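You operate a simulated robot arm through the tools that you are given. There is no shell and no other tool.

Carry out the task below with a simulated robot arm. There is one attempt and no reset: what you move stays moved.

TASK
Plug in the gooseneck microphone and page the Stage.
Fine: its blue-banded plug lies on the socket box and goes into Page while the paging box is off; switch the box on, set its dial, hold Speak at least three seconds, then switch it off; page no other zone; other controls of the lighting desk, paging box and lamp stay, so do the socket box's other plugs.

The check looks at the end state, three seconds after you hand in, the way a careful person would. Anything else that was tipped, shoved, dropped, spilled or broken makes it a failure.

THE ROBOT
A 6-joint arm with a three-finger gripper, fixed in place. Base frame: the origin is on the floor under the middle of its stand, x ahead of it, y to its left, z up; the work surface is at about z = 0.809. Units: m, degrees, N and s.
It reaches about 1.213 m from its shoulder. Its first joint turns from -166.0 to 166.0 degrees. Payload 4.89 kg.
The TCP is the grasp point between the finger pads, 0.03 m short of the fingertips. In the tool frame z runs along the fingers and y along their closing line. The gripper opens to 0.164 m; its body begins 0.125 m behind the TCP.
Orientation is that of the tool frame in the base frame, as a unit quaternion [w, x, y, z]. With the fingers straight down and closing along the base's y, the tool's x points along the base's -x, its y along +y and its z along -z.

THE INTERFACE
- The arm moves only by the tool nudge_tool. Its argument "targets" is a list that holds one entry, the list of rows, each a list of 7 numbers: the shift along the tool's x, y, z in units of 300 mm (1.0 is 300 mm), then the turn, a rotation vector about the tool's x, y, z in units of 45 degrees (1.0 is 45 degrees), then the finger opening in m, from 0 to 0.164. In form: [[[dx, dy, dz, wx, wy, wz, jaw], ...]]. A call has 1 to 20 rows; each row is the pose to reach, as a shift and turn from the pose commanded when the call began, along the tool's axes at that moment. A call with a number of a shift or a turn outside -1 to 1 is refused whole. Rows are played at 5 a second. More than 0.05 m and 8.6 degrees between two rows, or a gripper value outside its range, and nothing of the call is played. A pose out of reach is approached as far as the arm can. The call stops where the force on the tool passes 90 N (or 10 N more than at its start, if that is more) or the arm is blocked; 0.2 s more then pass. Each finger travels about 0.108 m/s and halts on what it meets, pressing with about 38 N; the grip force reading is that of the motor and also rises with nothing between the fingers. The clock runs only during rows and for 0.2 s after the last one: add rows that repeat a pose to give the fingers time. The reply holds the time, the measured pose of the TCP, the force on the tool along the base axes, the opening and the grip force, in the units named above and with some noise, with the torque about the TCP (base axes, N m) and any sound that the robot's microphone picked up, and new pictures: "views" is both (left out), scene, wrist or none.
- Cameras (640 x 400 px; columns grow to the right, rows downward): "scene" is fixed at [0.0506, 0.6494, 1.4139]; the picture's right is [-0.54, -0.84, 0.00], its down [-0.42, 0.27, -0.87] and it looks along [0.73, -0.47, -0.50] (base axes); focal length 309 px, centre (320, 200). "wrist" rides on the gripper at [0.076, -0.002, -0.152] in the tool frame; the picture's right is [0.02, 1.00, 0.00], its down [-0.88, 0.02, -0.47] and it looks along [-0.47, 0.01, 0.88] (tool axes); focal length 247 px, centre (320, 200). There is no depth. A picture from a camera that has moved, and an enlarged one, comes with that camera's place and axes in the base frame and with its lens.
- lift_body(by): moves the trunk up (or, below 0, down) by that many m; the arm rides with it, the base frame stays. It gives what a move gives, with no picture.
- close_up(camera, box): a new picture of the part [left, top, right, bottom] of that camera's present view, enlarged. The clock stands still meanwhile.
- hand_in(): hands the job in; it is judged then, once.

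Places have to be worked out from the pictures, the camera data and where the tool is seen. Open the gripper and draw the arm clear of the work before you hand the job in, unless the task says otherwise.

The tools are called after ">>>" as name(argument=value, ...) on one line, values as JSON. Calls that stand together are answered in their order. nudge_tool: Moves the arm, as the interface text tells. Its arguments: {"type":"object","properties":{"targets":{"type":"array","items":{"type":"array","items":{"type":"array","items":{"type":"number"}}}},"views":{"type":"string","enum":["both","scene","wrist","none"]}},"required":["targets"]} The other tools are called the same way: lift_body (by) moves the trunk up or down; close_up (camera, box) takes an enlarged picture of a part of a camera's view; hand_in () hands the job in.

At the start:

```text
clock: 0.0
position: [0.6364, -0.0707, 1.0871]
tcp_rot: [0.0, -0.001, 1.0, 0.0]
ft_force: [-0.5, 0.5, 0.8]
moment: [0.03, -0.02, -0.01]
width: 0.1641
grip_force: 0.2
trunk travel left (down, up): [-0.075, 0.315]
```

scene: 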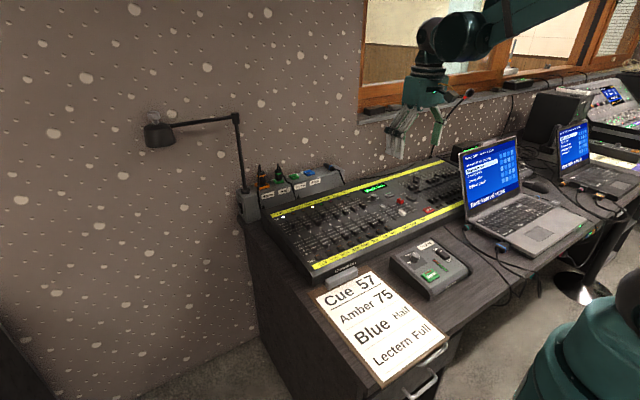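
wrist: 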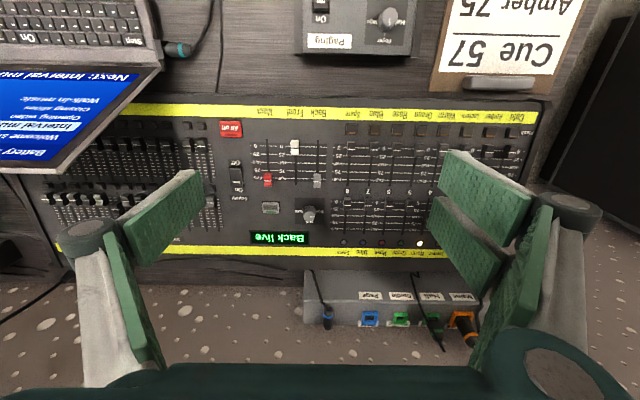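

The pictures show the lighting desk, the paging box in front of it and the socket box behind it. I'll enlarge the socket box and the paging box from both cameras before moving.

>>> close_up(camera="scene", box=[230, 150, 350, 225])

>>> close_up(camera="scene", box=[380, 230, 480, 305])

>>> close_up(camera="wrist", box=[290, 250, 500, 381])

>>> close_up(camera="wrist", box=[290, 0, 440, 94])

```text
5.33 times, centred on (290, 188) of scene
camera zoom: at [0.0506, 0.6494, 1.4139], right [-0.54, -0.84, 0.0], down [-0.42, 0.27, -0.87], along [0.73, -0.47, -0.5], focal length 1650 px, centre (480, 267)
```

zoom: 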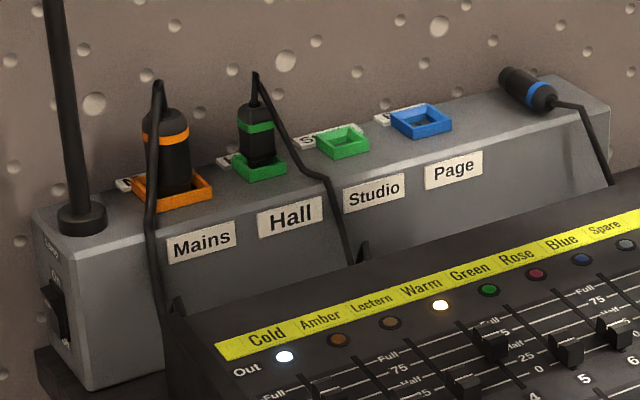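

```text
5.33 times, centred on (430, 268) of scene
camera zoom: at [0.0506, 0.6494, 1.4139], right [-0.54, -0.84, 0.0], down [-0.42, 0.27, -0.87], along [0.73, -0.47, -0.5], focal length 1650 px, centre (-267, -160)
```

zoom: 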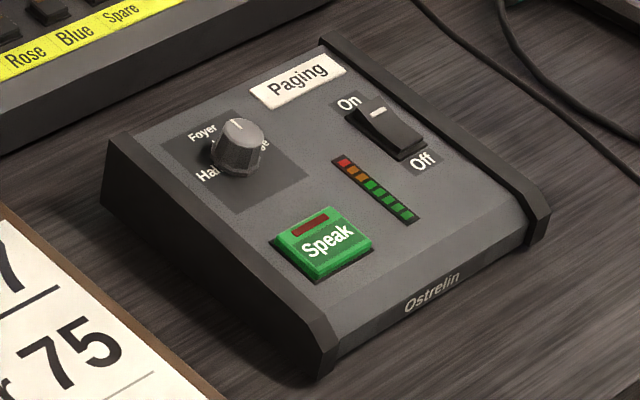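

```text
3.05 times, centred on (395, 316) of wrist
camera zoom: at [0.5603, -0.0699, 1.2399], right [-0.02, 1.0, 0.0], down [0.88, 0.02, 0.47], along [0.47, 0.01, -0.88], focal length 753 px, centre (91, -152)
```

zoom: 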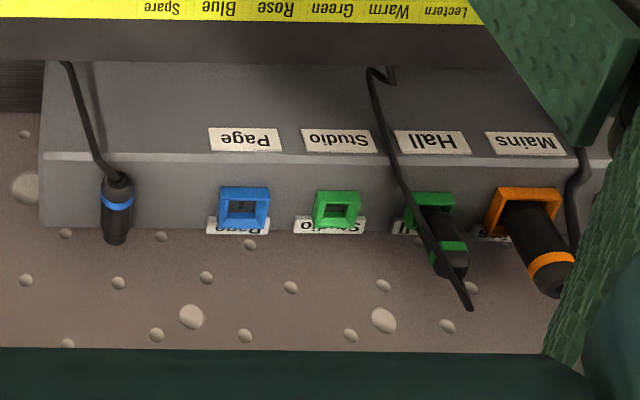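

```text
4.26 times, centred on (365, 47) of wrist
camera zoom: at [0.5603, -0.0699, 1.2399], right [-0.02, 1.0, 0.0], down [0.88, 0.02, 0.47], along [0.47, 0.01, -0.88], focal length 1051 px, centre (128, 851)
```

zoom: 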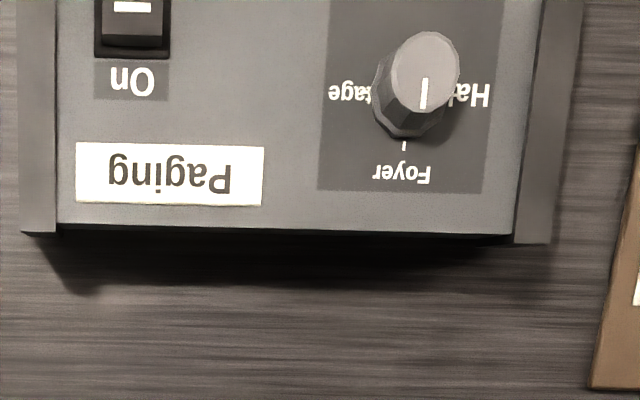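

The plug's band triangulates to about (1.03, -0.04, 0.88) and the Page socket to about (1.06, 0.055, 0.87), with the plug tip pointing at the wall. I'll move the open gripper above that area, pointing straight down, to look from closer.

>>> nudge_tool(targets=[[[-0.12, 0.03, 0.01, 0, 0, 0, 0.164], [-0.24, 0.06, 0.02, 0, 0, 0, 0.164], [-0.36, 0.09, 0.03, 0, 0, 0, 0.164], [-0.48, 0.12, 0.04, 0, 0, 0, 0.164], [-0.6, 0.15, 0.05, 0, 0, 0, 0.164], [-0.72, 0.18, 0.06, 0, 0, 0, 0.164], [-0.84, 0.21, 0.07, 0, 0, 0, 0.164], [-0.96, 0.24, 0.08, 0, 0, 0, 0.164], [-0.98, 0.24, 0.09, 0, 0, 0, 0.164], [-0.98, 0.24, 0.09, 0, 0, 0, 0.164]]], views="both")

```text
clock: 2.2
position: [0.9322, 0.0034, 1.0597]
tcp_rot: [0.0, 0.0, 1.0, 0.0]
ft_force: [0.1, 0.5, -0.7]
moment: [0.03, 0.01, 0.01]
width: 0.1637
grip_force: 0.0
trunk travel left (down, up): [-0.075, 0.315]
camera wrist: at [0.8565, 0.0026, 1.2131], right [-0.02, 1.0, 0.0], down [0.88, 0.02, 0.47], along [0.47, 0.01, -0.88], focal length 247 px, centre (320, 200)
```

scene: 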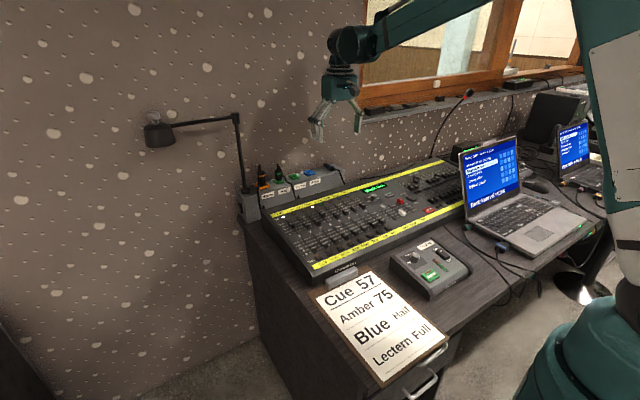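
wrist: 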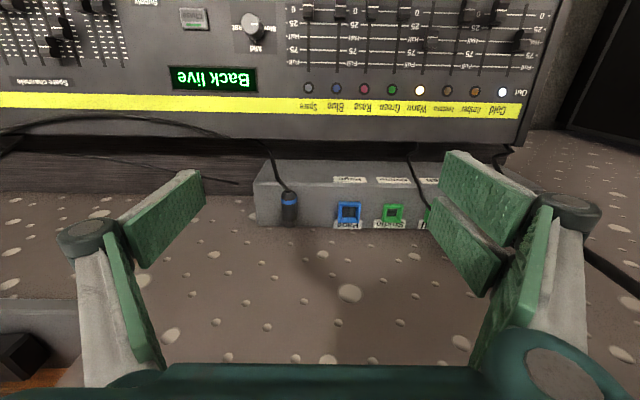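

The tool is where I commanded it and the plug and Page socket are both in the wrist view. I'll enlarge that part to measure them.

>>> close_up(camera="wrist", box=[240, 140, 440, 265])

>>> close_up(camera="scene", box=[255, 155, 351, 215])

```text
3.20 times, centred on (340, 202) of wrist
camera zoom: at [0.8565, 0.0026, 1.2131], right [-0.02, 1.0, 0.0], down [0.88, 0.02, 0.47], along [0.47, 0.01, -0.88], focal length 790 px, centre (256, 192)
```

zoom: 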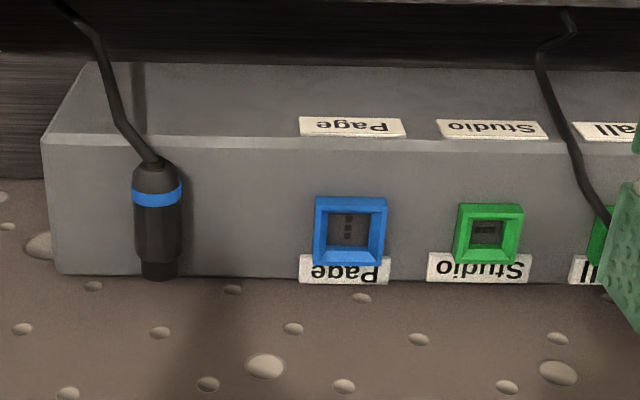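

```text
6.67 times, centred on (303, 185) of scene
camera zoom: at [0.0506, 0.6494, 1.4139], right [-0.54, -0.84, 0.0], down [-0.42, 0.27, -0.87], along [0.73, -0.47, -0.5], focal length 2062 px, centre (433, 300)
```

zoom: 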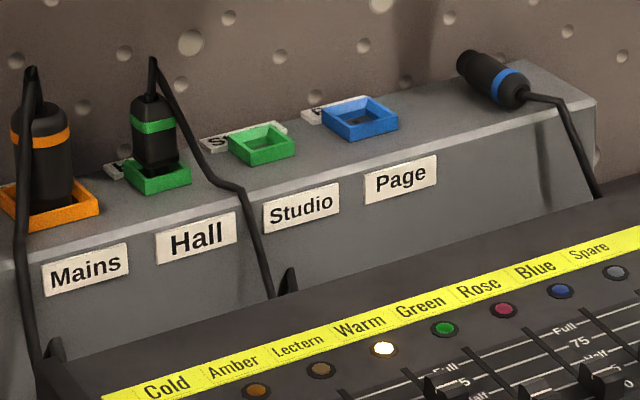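

The plug lies along x at y ≈ -0.042, with its axis at z ≈ 0.874, its rear at x ≈ 1.02 and its tip at x ≈ 1.09. The Page collar is at about (1.059, 0.054, 0.870). I'll grip the plug near its rear with the tool leaning 12° forward, so that a half turn later stands it tip down; next I go above it with the fingers partly closed.

>>> nudge_tool(targets=[[[-0.07, -0.03, 0.04, 0, -0.06, 0, 0.14], [-0.14, -0.06, 0.08, 0, -0.12, 0, 0.12], [-0.21, -0.09, 0.12, 0, -0.18, 0, 0.1], [-0.28, -0.12, 0.16, 0, -0.24, 0, 0.08], [-0.34, -0.148, 0.2, 0, -0.267, 0, 0.07], [-0.34, -0.148, 0.2, 0, -0.267, 0, 0.07], [-0.34, -0.148, 0.2, 0, -0.267, 0, 0.07]]], views="both")

```text
clock: 3.8
position: [1.034, -0.0419, 1.0008]
tcp_rot: [0.104, -0.001, 0.995, 0.0]
ft_force: [0.3, -0.2, -0.1]
moment: [0.0, 0.02, 0.01]
width: 0.0699
grip_force: 0.2
trunk travel left (down, up): [-0.075, 0.315]
camera wrist: at [0.9277, -0.0429, 1.135], right [-0.02, 1.0, 0.0], down [0.76, 0.02, 0.65], along [0.65, 0.01, -0.76], focal length 247 px, centre (320, 200)
```

scene: 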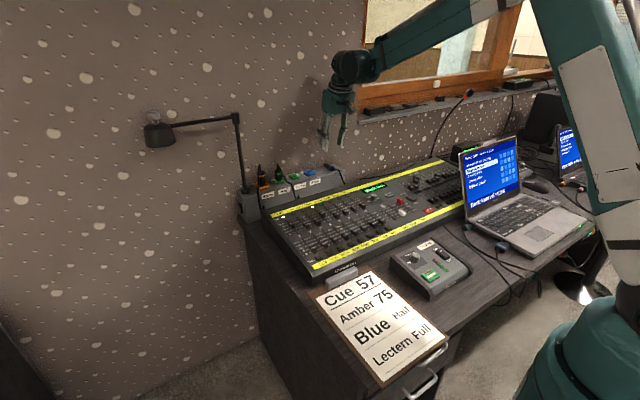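
wrist: 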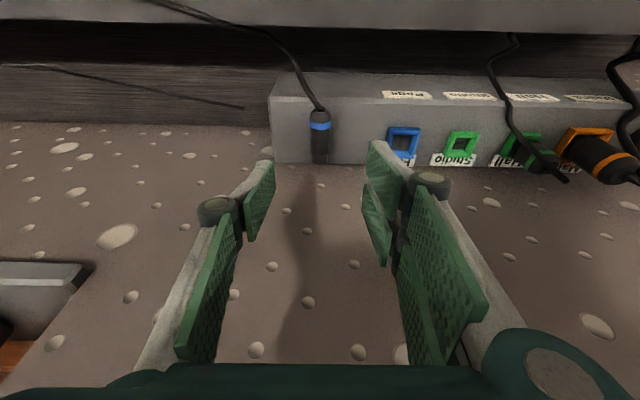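

The fingers straddle the plug's line (plug at column 320, fingers centred at about 317). I'll go straight down 80 mm and check again before the last bit.

>>> nudge_tool(targets=[[[0.0138, 0.0, 0.065, 0, 0, 0, 0.07], [0.0277, 0.0, 0.13, 0, 0, 0, 0.07], [0.0415, 0.0, 0.196, 0, 0, 0, 0.07], [0.0554, 0.0, 0.261, 0, 0, 0, 0.07], [0.0554, 0.0, 0.261, 0, 0, 0, 0.07]]], views="both")

>>> close_up(camera="wrist", box=[220, 90, 420, 215])

>>> close_up(camera="scene", box=[280, 135, 376, 195])

```text
clock: 5.0
position: [1.0336, -0.0433, 0.9205]
tcp_rot: [0.104, 0.0, 0.995, 0.0]
ft_force: [0.2, -0.5, -0.1]
moment: [0.02, 0.02, -0.02]
width: 0.0701
grip_force: 0.0
trunk travel left (down, up): [-0.075, 0.315]
camera wrist: at [0.9276, -0.0435, 1.0551], right [-0.02, 1.0, 0.0], down [0.76, 0.02, 0.65], along [0.65, 0.01, -0.76], focal length 247 px, centre (320, 200)
```

scene: 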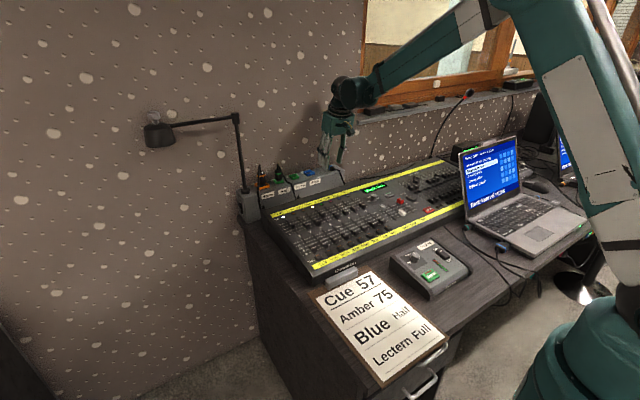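
wrist: 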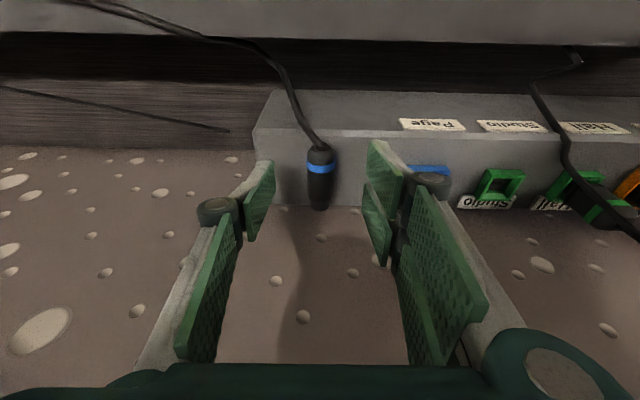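

```text
3.20 times, centred on (320, 152) of wrist
camera zoom: at [0.9276, -0.0435, 1.0551], right [-0.02, 1.0, 0.0], down [0.76, 0.02, 0.65], along [0.65, 0.01, -0.76], focal length 790 px, centre (320, 352)
```

zoom: 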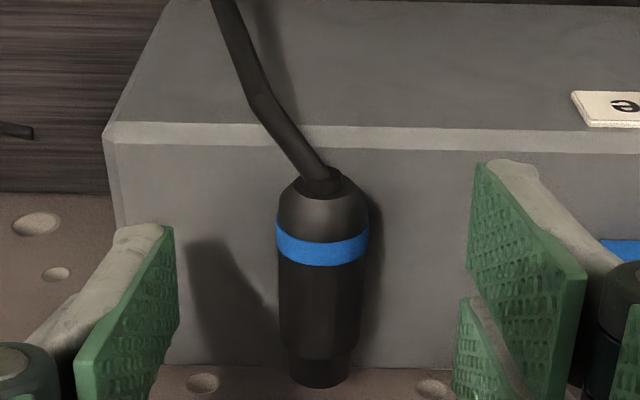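

```text
6.67 times, centred on (328, 165) of scene
camera zoom: at [0.0506, 0.6494, 1.4139], right [-0.54, -0.84, 0.0], down [-0.42, 0.27, -0.87], along [0.73, -0.47, -0.5], focal length 2062 px, centre (267, 433)
```

zoom: 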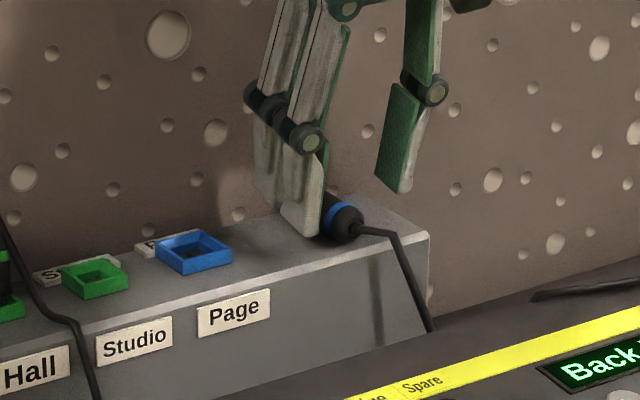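

The plug is between the fingers, body about 24 mm thick, and neither finger touches anything yet. I'll descend another 19 mm in small steps, stopping just above the box top.

>>> nudge_tool(targets=[[[0.0033, 0.003, 0.0155, 0, 0, 0, 0.07], [0.0066, 0.003, 0.031, 0, 0, 0, 0.07], [0.0099, 0.003, 0.0465, 0, 0, 0, 0.07], [0.0132, 0.003, 0.0619, 0, 0, 0, 0.07], [0.0132, 0.003, 0.0619, 0, 0, 0, 0.07]]], views="both")

>>> close_up(camera="wrist", box=[220, 90, 420, 215])

>>> close_up(camera="scene", box=[280, 135, 376, 195])

```text
clock: 6.2
position: [1.0325, -0.0418, 0.9007]
tcp_rot: [0.105, 0.0, 0.995, 0.0]
ft_force: [-0.8, -0.2, -0.2]
moment: [0.0, -0.01, 0.02]
width: 0.0698
grip_force: 0.0
trunk travel left (down, up): [-0.075, 0.315]
camera wrist: at [0.9267, -0.0421, 1.0349], right [-0.02, 1.0, 0.0], down [0.76, 0.02, 0.65], along [0.65, 0.01, -0.76], focal length 247 px, centre (320, 200)
```

scene: 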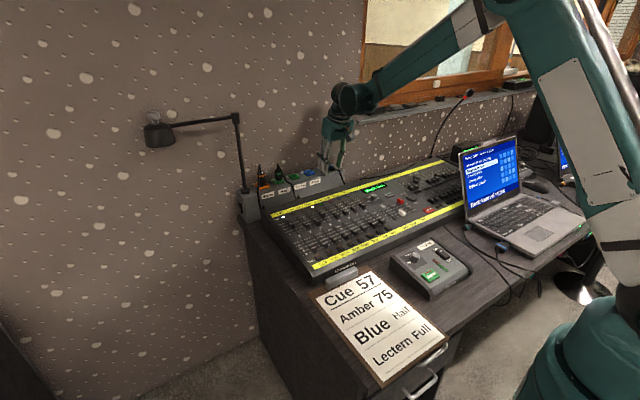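
wrist: 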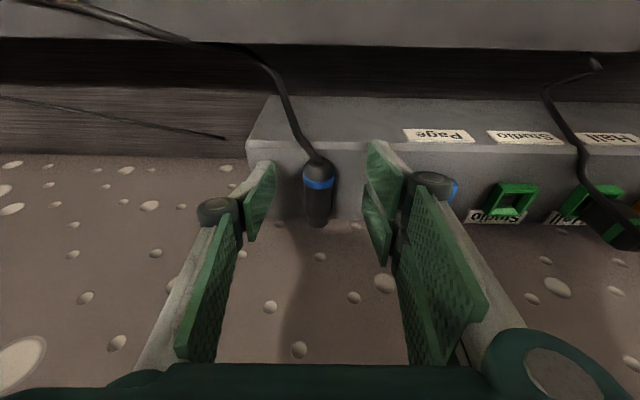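

```text
3.20 times, centred on (320, 152) of wrist
camera zoom: at [0.9267, -0.0421, 1.0349], right [-0.02, 1.0, 0.0], down [0.76, 0.02, 0.65], along [0.65, 0.01, -0.76], focal length 790 px, centre (320, 352)
```

zoom: 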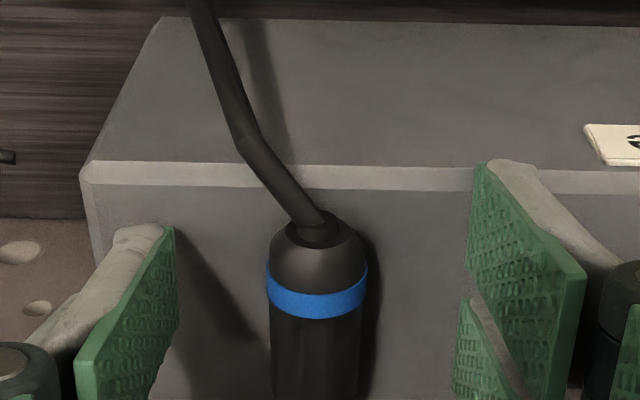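

```text
6.67 times, centred on (328, 165) of scene
camera zoom: at [0.0506, 0.6494, 1.4139], right [-0.54, -0.84, 0.0], down [-0.42, 0.27, -0.87], along [0.73, -0.47, -0.5], focal length 2062 px, centre (267, 433)
```

zoom: 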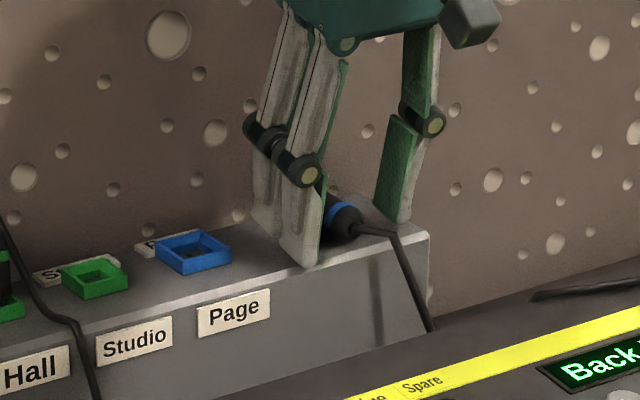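

Nothing touches yet (force near zero) and the fingertips sit just above the box top. I'll close partway first and check that the tips don't press on the box as they swing in.

>>> nudge_tool(targets=[[[0, 0, 0, 0, 0, 0, 0.055], [0, 0, 0, 0, 0, 0, 0.04], [0, 0, 0, 0, 0, 0, 0.034], [0, 0, 0, 0, 0, 0, 0.034]]], views="wrist")

>>> close_up(camera="wrist", box=[220, 90, 420, 215])

>>> close_up(camera="scene", box=[280, 135, 376, 195])

```text
clock: 7.2
position: [1.0321, -0.0413, 0.9007]
tcp_rot: [0.104, 0.0, 0.995, 0.0]
ft_force: [-0.2, 0.5, 0.1]
moment: [0.0, -0.03, -0.01]
width: 0.0341
grip_force: 0.1
trunk travel left (down, up): [-0.075, 0.315]
camera wrist: at [0.9267, -0.0421, 1.035], right [-0.02, 1.0, 0.0], down [0.76, 0.02, 0.65], along [0.65, 0.01, -0.76], focal length 247 px, centre (320, 200)
```

wrist: 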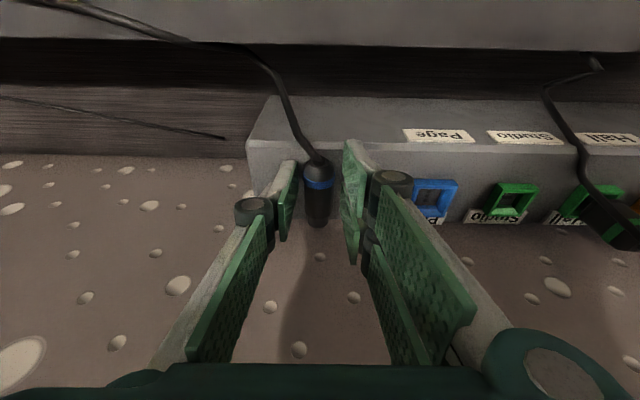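

```text
3.20 times, centred on (320, 152) of wrist
camera zoom: at [0.9267, -0.0421, 1.035], right [-0.02, 1.0, 0.0], down [0.76, 0.02, 0.65], along [0.65, 0.01, -0.76], focal length 790 px, centre (320, 352)
```

zoom: 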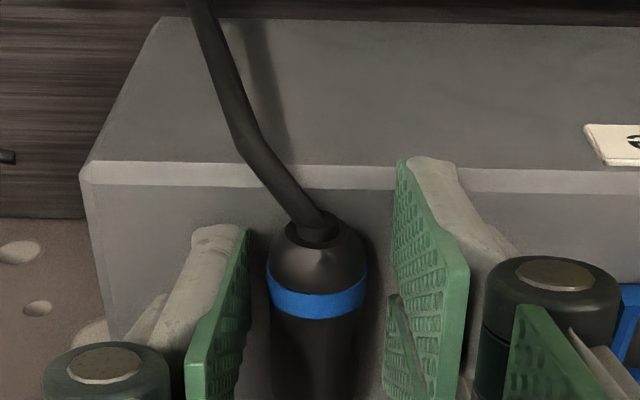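

```text
6.67 times, centred on (328, 165) of scene
camera zoom: at [0.0506, 0.6494, 1.4139], right [-0.54, -0.84, 0.0], down [-0.42, 0.27, -0.87], along [0.73, -0.47, -0.5], focal length 2062 px, centre (267, 433)
```

zoom: 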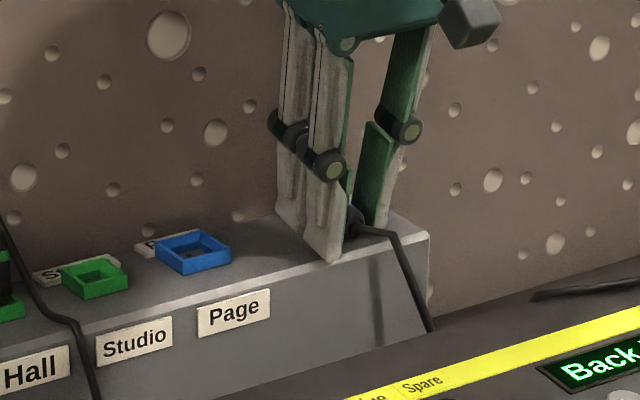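

The plug sits almost centred between the fingers and there is no contact force. I'll close fully on it.

>>> nudge_tool(targets=[[[0, -0.003, 0, 0, 0, 0, 0.028], [0, -0.003, 0, 0, 0, 0, 0.02], [0, -0.003, 0, 0, 0, 0, 0.01], [0, -0.003, 0, 0, 0, 0, 0.0], [0, -0.003, 0, 0, 0, 0, 0.0], [0, -0.003, 0, 0, 0, 0, 0.0]]], views="wrist")

>>> close_up(camera="wrist", box=[220, 90, 420, 215])

>>> close_up(camera="scene", box=[280, 135, 376, 195])

```text
clock: 8.6
position: [1.032, -0.0429, 0.9009]
tcp_rot: [0.105, 0.0, 0.994, 0.0]
ft_force: [0.3, -0.4, -0.6]
moment: [-0.01, 0.0, 0.0]
width: 0.0262
grip_force: 37.9
trunk travel left (down, up): [-0.075, 0.315]
camera wrist: at [0.9264, -0.0435, 1.0348], right [-0.02, 1.0, 0.0], down [0.76, 0.02, 0.65], along [0.65, 0.01, -0.76], focal length 247 px, centre (320, 200)
```

wrist: 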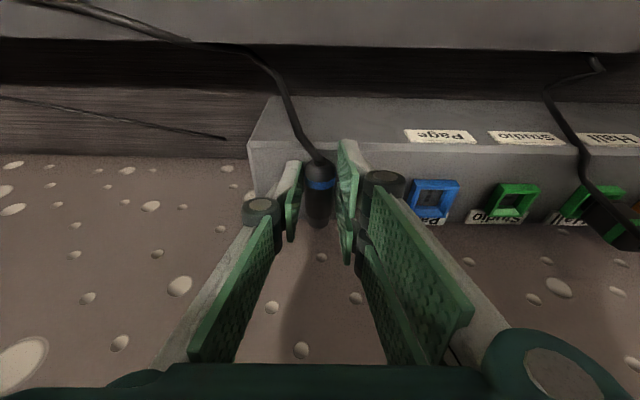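

```text
3.20 times, centred on (320, 152) of wrist
camera zoom: at [0.9264, -0.0435, 1.0348], right [-0.02, 1.0, 0.0], down [0.76, 0.02, 0.65], along [0.65, 0.01, -0.76], focal length 790 px, centre (320, 352)
```

zoom: 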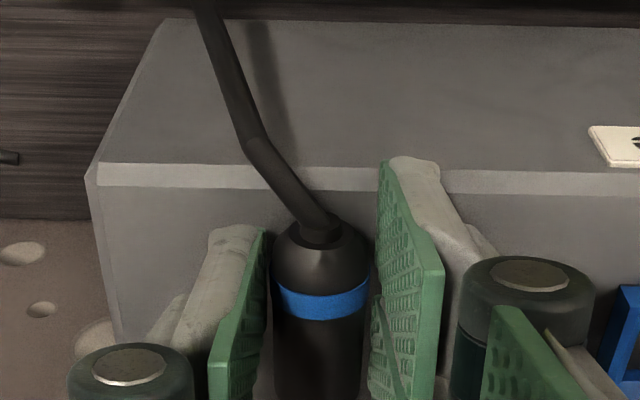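

```text
6.67 times, centred on (328, 165) of scene
camera zoom: at [0.0506, 0.6494, 1.4139], right [-0.54, -0.84, 0.0], down [-0.42, 0.27, -0.87], along [0.73, -0.47, -0.5], focal length 2062 px, centre (267, 433)
```

zoom: 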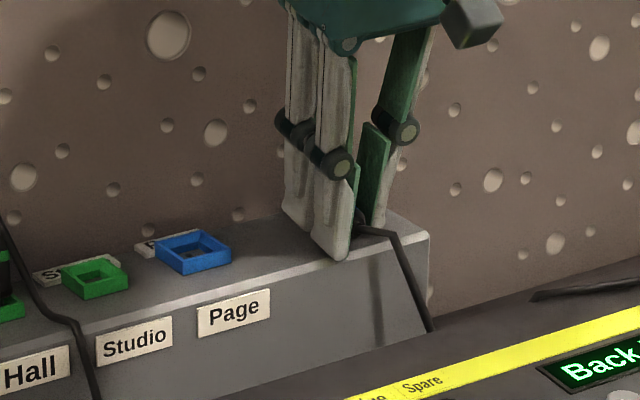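

The grip holds at 26 mm with 38 N. I'll lift 60 mm gently and check that the plug comes along level.

>>> nudge_tool(targets=[[[-0.007, 0, -0.0326, 0, 0, 0, 0.0], [-0.014, 0, -0.0652, 0, 0, 0, 0.0], [-0.021, 0, -0.0978, 0, 0, 0, 0.0], [-0.028, 0, -0.1304, 0, 0, 0, 0.0], [-0.035, 0, -0.163, 0, 0, 0, 0.0], [-0.0416, 0, -0.1956, 0, 0, 0, 0.0]]], views="both")

>>> close_up(camera="wrist", box=[220, 90, 420, 215])

>>> close_up(camera="scene", box=[280, 105, 376, 165])

```text
clock: 10.0
position: [1.0319, -0.0424, 0.9622]
tcp_rot: [0.104, 0.0, 0.995, 0.0]
ft_force: [1.2, -0.6, -0.7]
moment: [0.01, 0.09, -0.01]
width: 0.0259
grip_force: 38.1
trunk travel left (down, up): [-0.075, 0.315]
camera wrist: at [0.9268, -0.0423, 1.0952], right [-0.02, 1.0, 0.0], down [0.76, 0.02, 0.65], along [0.65, 0.01, -0.76], focal length 247 px, centre (320, 200)
```

scene: 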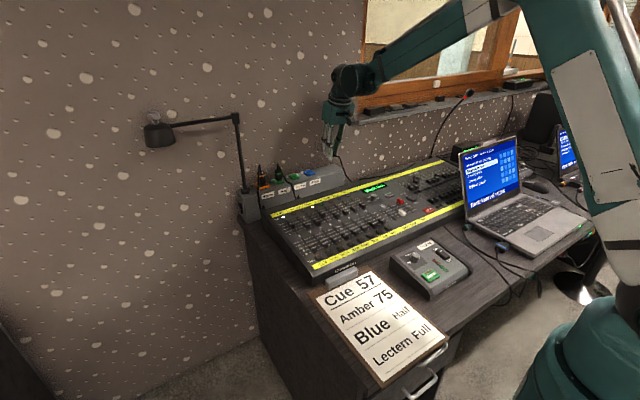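
wrist: 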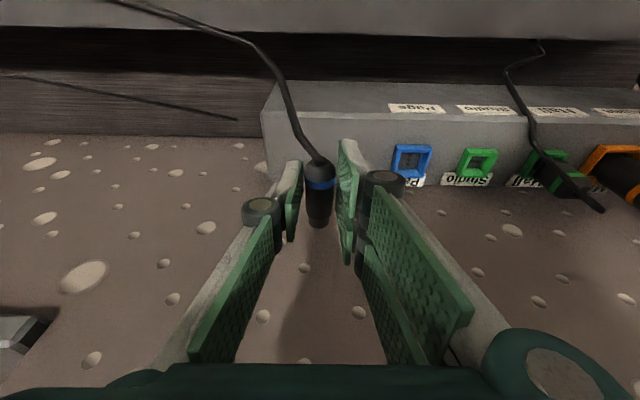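

```text
3.20 times, centred on (320, 152) of wrist
camera zoom: at [0.9268, -0.0423, 1.0952], right [-0.02, 1.0, 0.0], down [0.76, 0.02, 0.65], along [0.65, 0.01, -0.76], focal length 790 px, centre (320, 352)
```

zoom: 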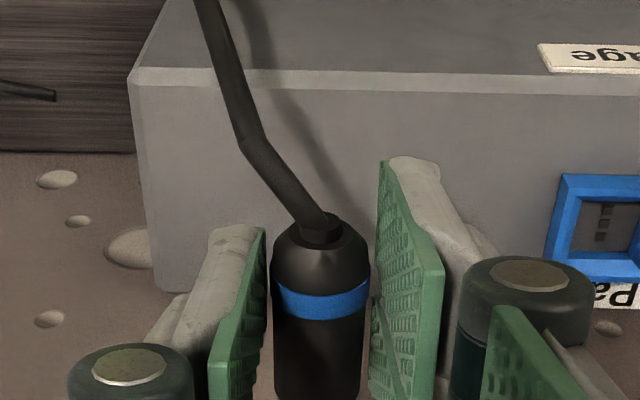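

```text
6.67 times, centred on (328, 135) of scene
camera zoom: at [0.0506, 0.6494, 1.4139], right [-0.54, -0.84, 0.0], down [-0.42, 0.27, -0.87], along [0.73, -0.47, -0.5], focal length 2062 px, centre (267, 633)
```

zoom: 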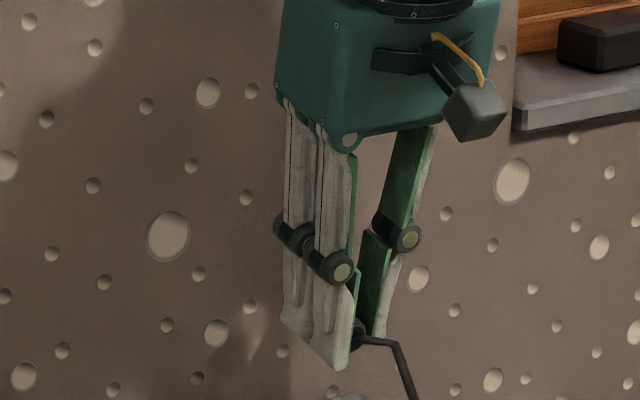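

The plug came up without slipping (same place in the wrist picture). I'll draw back and up to clear the wall and the box before turning the gripper.

>>> nudge_tool(targets=[[[0.0365, 0, -0.042, 0, 0, 0, 0.0], [0.073, 0, -0.084, 0, 0, 0, 0.0], [0.1095, 0, -0.126, 0, 0, 0, 0.0], [0.146, 0, -0.168, 0, 0, 0, 0.0], [0.1825, 0, -0.21, 0, 0, 0, 0.0], [0.219, 0, -0.251, 0, 0, 0, 0.0], [0.219, 0, -0.251, 0.09, 0, -0.14, 0.0], [0.219, 0, -0.251, 0.18, 0, -0.28, 0.0], [0.219, 0, -0.251, 0.27, 0, -0.42, 0.0], [0.219, 0, -0.251, 0.36, 0, -0.56, 0.0], [0.219, 0, -0.251, 0.45, 0, -0.7, 0.0], [0.219, 0, -0.251, 0.545, 0, -0.839, 0.0]]], views="both")

```text
clock: 12.6
position: [0.9546, -0.0419, 1.0205]
tcp_rot: [0.096, -0.297, 0.919, -0.242]
ft_force: [0.4, -0.1, -0.6]
moment: [0.02, -0.02, -0.01]
width: 0.0261
grip_force: 37.9
trunk travel left (down, up): [-0.075, 0.315]
camera wrist: at [0.8436, -0.029, 1.1516], right [-0.52, 0.69, -0.5], down [0.55, 0.72, 0.43], along [0.66, -0.05, -0.75], focal length 247 px, centre (320, 200)
```

scene: 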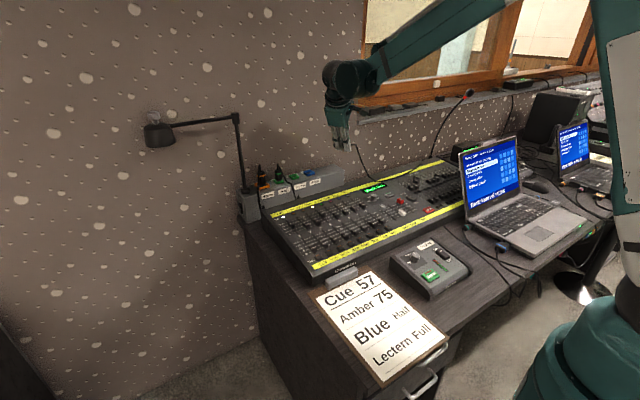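
wrist: 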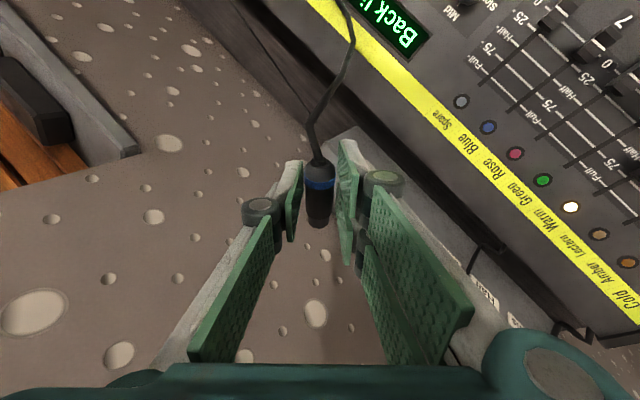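

The first 45° of turn went cleanly and the plug is still held. I'll continue another 45° about the same axis.

>>> nudge_tool(targets=[[[0, 0, 0, 0.09, 0, -0.14, 0.0], [0, 0, 0, 0.18, 0, -0.28, 0.0], [0, 0, 0, 0.27, 0, -0.42, 0.0], [0, 0, 0, 0.36, 0, -0.56, 0.0], [0, 0, 0, 0.45, 0, -0.7, 0.0], [0, 0, 0, 0.545, 0, -0.839, 0.0]]], views="both")

```text
clock: 14.0
position: [0.9525, -0.0434, 1.0196]
tcp_rot: [0.074, -0.55, 0.702, -0.446]
ft_force: [-0.1, 1.5, -0.1]
moment: [-0.01, 0.04, 0.03]
width: 0.0261
grip_force: 37.9
trunk travel left (down, up): [-0.075, 0.315]
camera wrist: at [0.8342, -0.0226, 1.142], right [-0.71, -0.02, -0.7], down [0.04, 1.0, -0.07], along [0.7, -0.08, -0.71], focal length 247 px, centre (320, 200)
```

scene: 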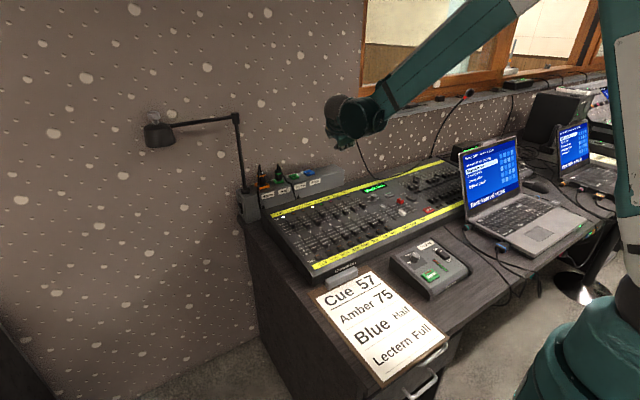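
wrist: 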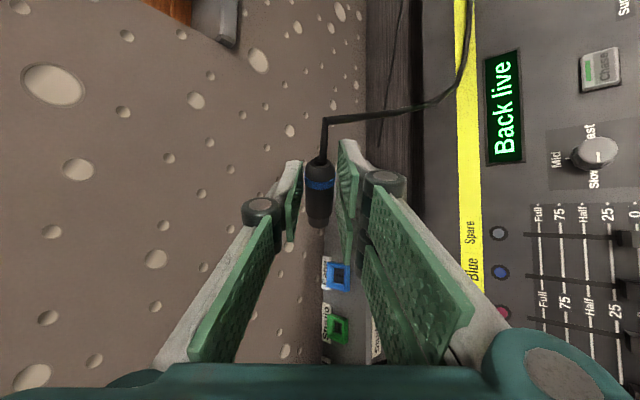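

Half way round, everything still held, with the cable trailing to the right side. I'll continue the turn by another 45°.

>>> nudge_tool(targets=[[[0, 0, 0, 0.09, 0, -0.14, 0.0], [0, 0, 0, 0.18, 0, -0.28, 0.0], [0, 0, 0, 0.27, 0, -0.42, 0.0], [0, 0, 0, 0.36, 0, -0.56, 0.0], [0, 0, 0, 0.45, 0, -0.7, 0.0], [0, 0, 0, 0.545, 0, -0.839, 0.0]]], views="both")

```text
clock: 15.4
position: [0.9514, -0.0426, 1.0206]
tcp_rot: [-0.039, 0.718, -0.379, 0.583]
ft_force: [0.1, 0.7, -0.2]
moment: [0.02, 0.02, 0.0]
width: 0.0261
grip_force: 38.0
trunk travel left (down, up): [-0.075, 0.315]
camera wrist: at [0.8245, -0.0261, 1.1323], right [-0.5, -0.72, -0.48], down [-0.45, 0.69, -0.57], along [0.74, -0.07, -0.67], focal length 247 px, centre (320, 200)
```

scene: 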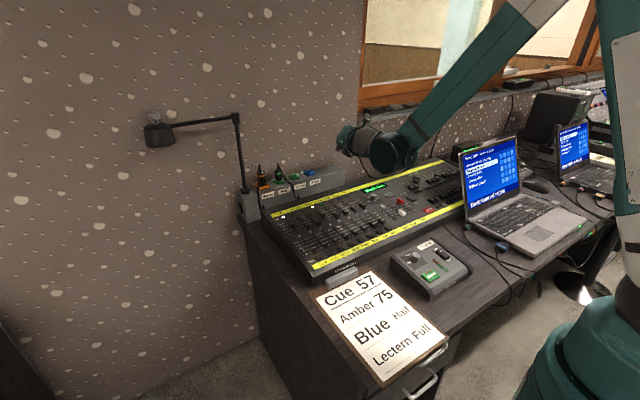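
wrist: 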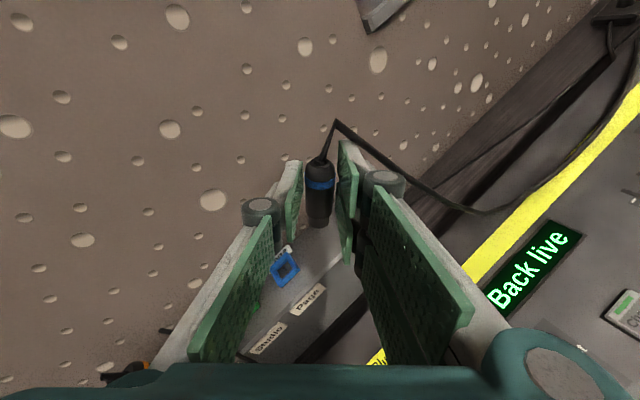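

Three quarters done; the plug is nearly upright and Page is visible past the fingers. I'll finish the last 45°.

>>> nudge_tool(targets=[[[0, 0, 0, 0.09, 0, -0.14, 0.0], [0, 0, 0, 0.18, 0, -0.28, 0.0], [0, 0, 0, 0.27, 0, -0.42, 0.0], [0, 0, 0, 0.36, 0, -0.56, 0.0], [0, 0, 0, 0.45, 0, -0.7, 0.0], [0, 0, 0, 0.545, 0, -0.839, 0.0], [0, 0, 0, 0.545, 0, -0.839, 0.0]]], views="both")

>>> close_up(camera="scene", box=[290, 100, 450, 200])

>>> close_up(camera="wrist", box=[220, 100, 420, 225])

```text
clock: 17.0
position: [0.9516, -0.02, 1.0208]
tcp_rot: [0.013, 0.775, -0.014, 0.632]
ft_force: [0.5, -1.7, 0.0]
moment: [0.04, 0.02, 0.12]
width: 0.026
grip_force: 37.8
out of reach, approached as far as the arm can: row 6, 7
trunk travel left (down, up): [-0.075, 0.315]
camera wrist: at [0.8199, -0.0112, 1.1276], right [-0.03, -1.0, 0.02], down [-0.64, 0.0, -0.77], along [0.77, -0.04, -0.64], focal length 247 px, centre (320, 200)
```

scene: 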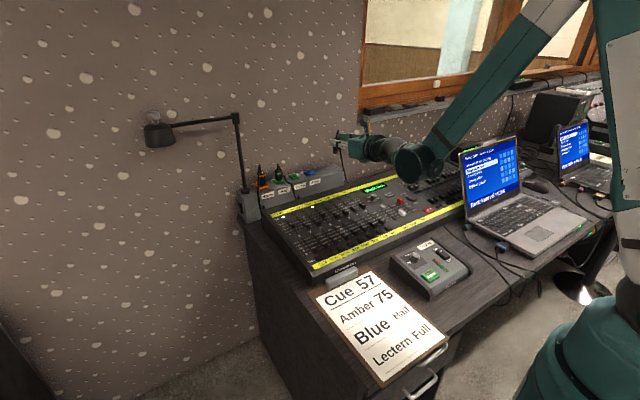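
wrist: 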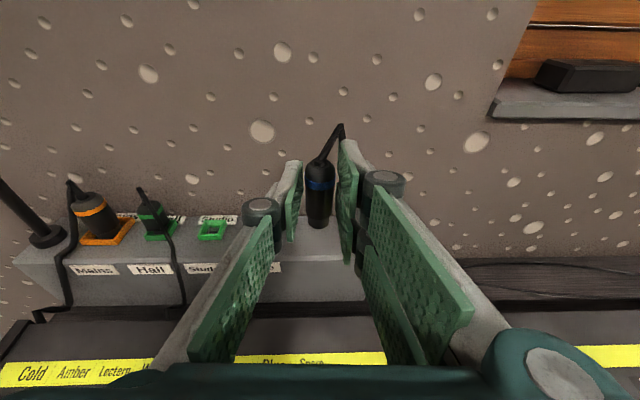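

```text
4.00 times, centred on (370, 150) of scene
camera zoom: at [0.0506, 0.6494, 1.4139], right [-0.54, -0.84, 0.0], down [-0.42, 0.27, -0.87], along [0.73, -0.47, -0.5], focal length 1237 px, centre (120, 400)
```

zoom: 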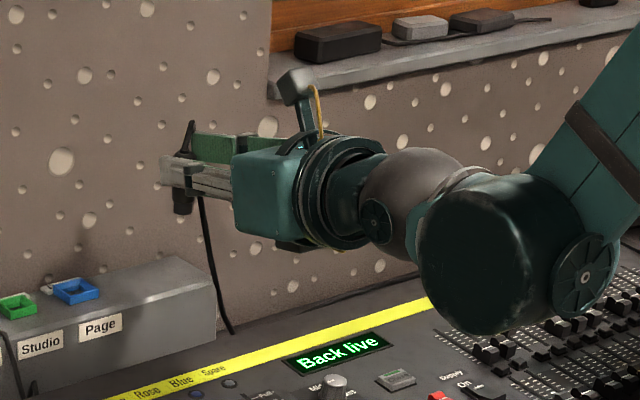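

```text
3.20 times, centred on (320, 162) of wrist
camera zoom: at [0.8199, -0.0112, 1.1276], right [-0.03, -1.0, 0.02], down [-0.64, 0.0, -0.77], along [0.77, -0.04, -0.64], focal length 790 px, centre (320, 320)
```

zoom: 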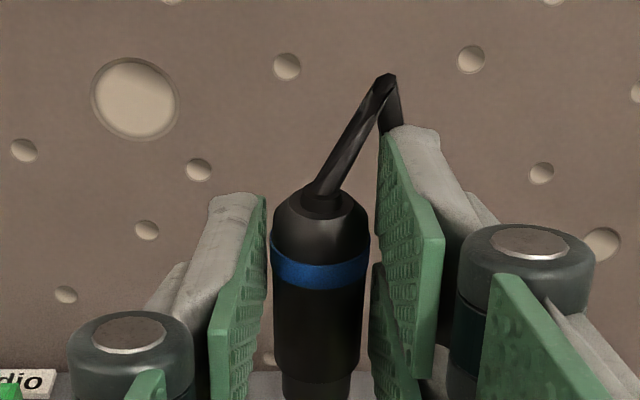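

The plug is now upright (its axis is within about 1° of vertical), but the last rows were flagged out of reach, and the TCP stopped at y = -0.02. That looks like the last joint's limit, which eases with the tool further left, so I'll move left to y = 0.054 first and then forward over Page, staying high.

>>> nudge_tool(targets=[[[0, -0.08, 0, 0, 0, 0, 0.0], [0, -0.16, 0, 0, 0, 0, 0.0], [0, -0.24, 0, 0, 0, 0, 0.0], [0, -0.3217, 0, 0, 0, 0, 0.0], [0, -0.3217, 0, 0, 0, 0, 0.0]]], views="both")

```text
clock: 18.2
position: [0.9516, 0.0795, 1.0203]
tcp_rot: [0.001, 0.777, -0.001, 0.63]
ft_force: [-0.6, 0.2, -1.3]
moment: [0.03, 0.01, 0.05]
width: 0.0263
grip_force: 38.1
trunk travel left (down, up): [-0.075, 0.315]
camera wrist: at [0.819, 0.0812, 1.1273], right [0.0, -1.0, 0.02], down [-0.65, -0.02, -0.76], along [0.76, -0.01, -0.65], focal length 247 px, centre (320, 200)
```

scene: 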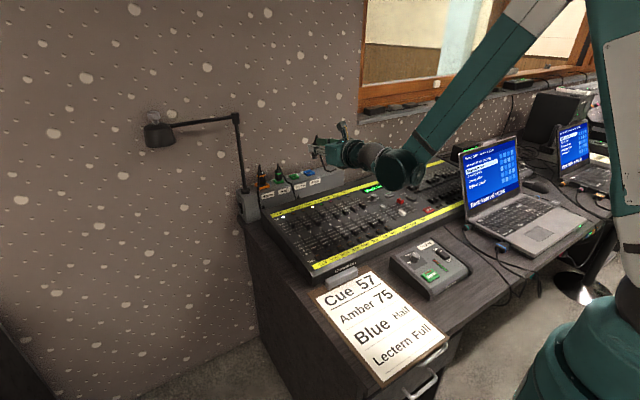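
wrist: 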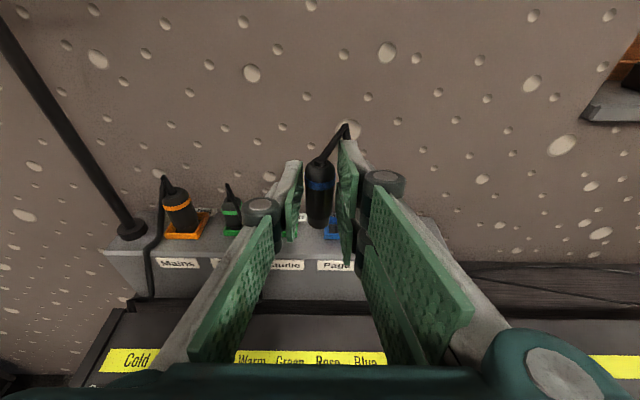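

The arm reached this pose exactly, with y = 0.0795, so I need to come back 25 mm. First I'll look closely at the clearance between the wrist drum and the lighting desk.

>>> close_up(camera="scene", box=[290, 110, 450, 210])

>>> close_up(camera="wrist", box=[220, 100, 420, 225])

```text
4.00 times, centred on (370, 160) of scene
camera zoom: at [0.0506, 0.6494, 1.4139], right [-0.54, -0.84, 0.0], down [-0.42, 0.27, -0.87], along [0.73, -0.47, -0.5], focal length 1237 px, centre (120, 360)
```

zoom: 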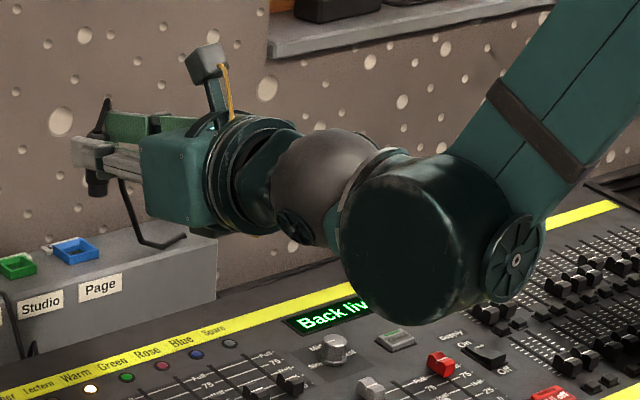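

```text
3.20 times, centred on (320, 162) of wrist
camera zoom: at [0.819, 0.0812, 1.1273], right [0.0, -1.0, 0.02], down [-0.65, -0.02, -0.76], along [0.76, -0.01, -0.65], focal length 790 px, centre (320, 320)
```

zoom: 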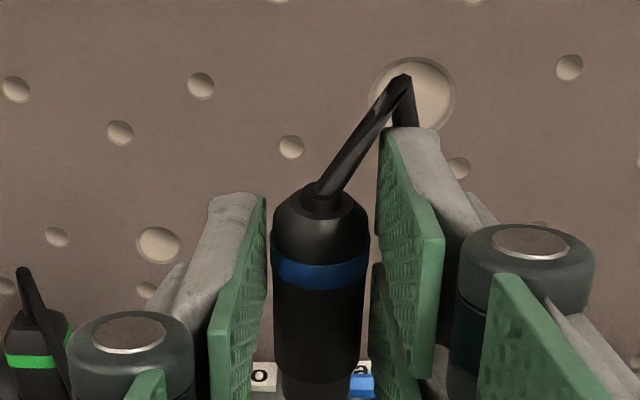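

The plug hangs upright, and the wrist drum is roughly 0.06 m lower than the TCP, so at full depth it should clear the faders by only about 2–3 cm. I'll lean the tool 3° less to raise the wrist, and hover over Page at z ≈ 0.985.

>>> nudge_tool(targets=[[[-0.014, 0.0213, 0.0745, 0, -0.0167, 0, 0.0], [-0.028, 0.0425, 0.149, 0, -0.0334, 0, 0.0], [-0.042, 0.0638, 0.2235, 0, -0.05, 0, 0.0], [-0.0559, 0.085, 0.298, 0, -0.0667, 0, 0.0], [-0.0559, 0.085, 0.298, 0, -0.0667, 0, 0.0]]], views="both")

>>> close_up(camera="scene", box=[275, 125, 435, 225])

>>> close_up(camera="wrist", box=[220, 130, 420, 255])

```text
clock: 19.4
position: [1.0358, 0.0535, 0.9862]
tcp_rot: [0.001, 0.793, 0.0, 0.609]
ft_force: [0.5, 0.2, -0.3]
moment: [-0.02, 0.03, -0.03]
width: 0.0262
grip_force: 38.2
trunk travel left (down, up): [-0.075, 0.315]
camera wrist: at [0.9081, 0.0561, 1.0998], right [0.01, -1.0, 0.02], down [-0.68, -0.02, -0.73], along [0.73, -0.01, -0.68], focal length 247 px, centre (320, 200)
```

scene: 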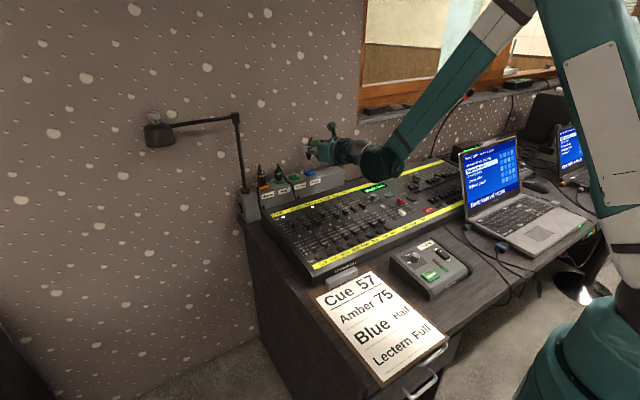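
wrist: 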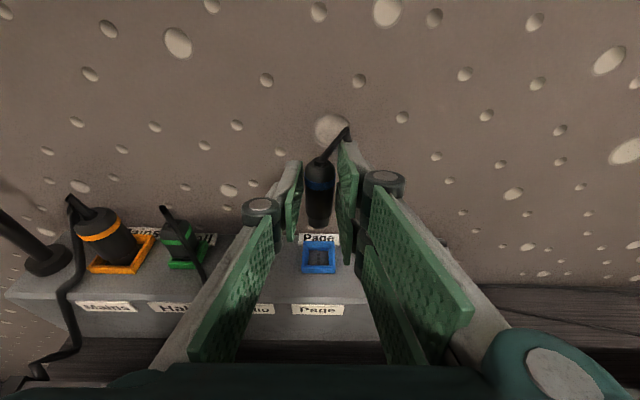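

```text
4.00 times, centred on (355, 175) of scene
camera zoom: at [0.0506, 0.6494, 1.4139], right [-0.54, -0.84, 0.0], down [-0.42, 0.27, -0.87], along [0.73, -0.47, -0.5], focal length 1237 px, centre (180, 300)
```

zoom: 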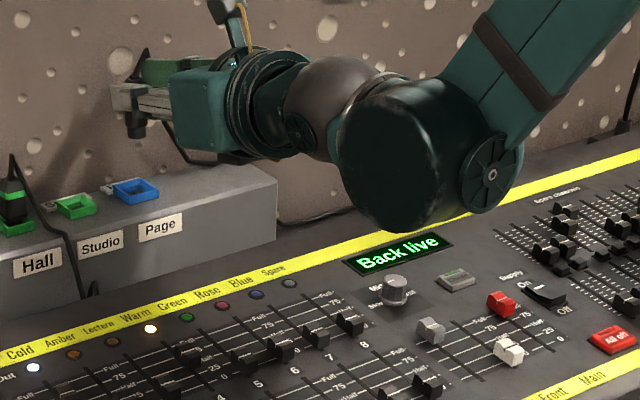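

```text
3.20 times, centred on (320, 192) of wrist
camera zoom: at [0.9081, 0.0561, 1.0998], right [0.01, -1.0, 0.02], down [-0.68, -0.02, -0.73], along [0.73, -0.01, -0.68], focal length 790 px, centre (320, 224)
```

zoom: 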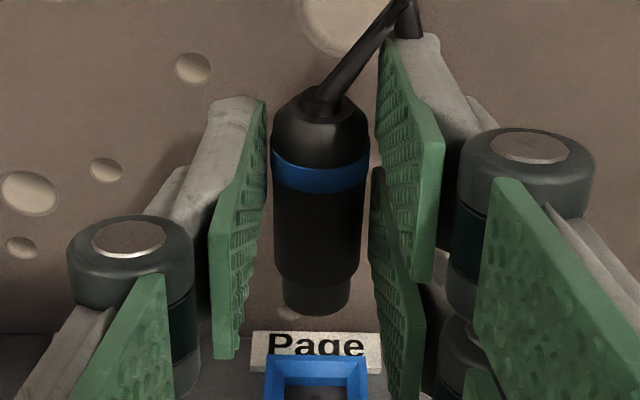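

The drum now clears the desk comfortably, and in both views the plug tip lines up over Page. I'll enlarge the socket area to refine the horizontal offset before lowering.

>>> close_up(camera="wrist", box=[270, 180, 370, 290])

>>> close_up(camera="scene", box=[290, 135, 340, 185])

```text
3.64 times, centred on (320, 235) of wrist
camera zoom: at [0.9081, 0.0561, 1.0998], right [0.01, -1.0, 0.02], down [-0.68, -0.02, -0.73], along [0.73, -0.01, -0.68], focal length 898 px, centre (320, 73)
```

zoom: 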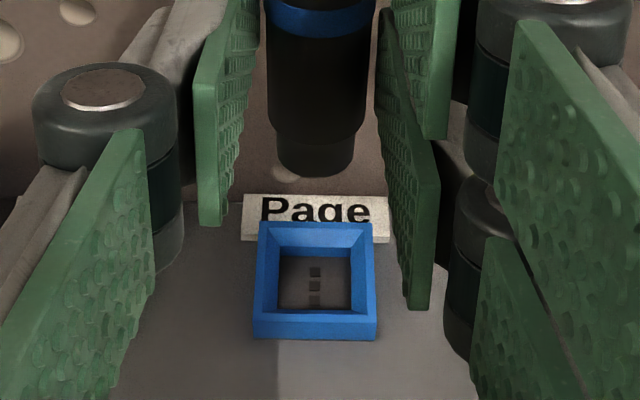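

```text
8.00 times, centred on (315, 160) of scene
camera zoom: at [0.0506, 0.6494, 1.4139], right [-0.54, -0.84, 0.0], down [-0.42, 0.27, -0.87], along [0.73, -0.47, -0.5], focal length 2475 px, centre (360, 520)
```

zoom: 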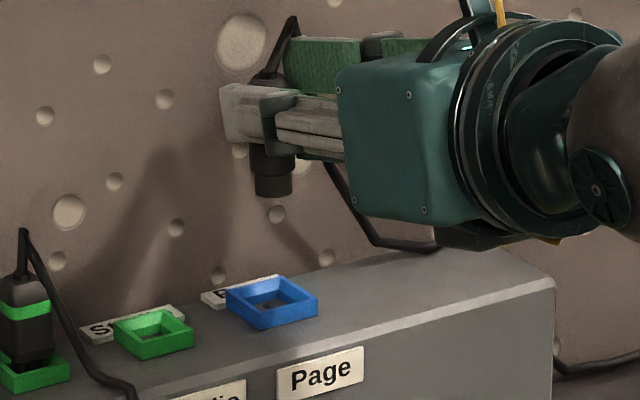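

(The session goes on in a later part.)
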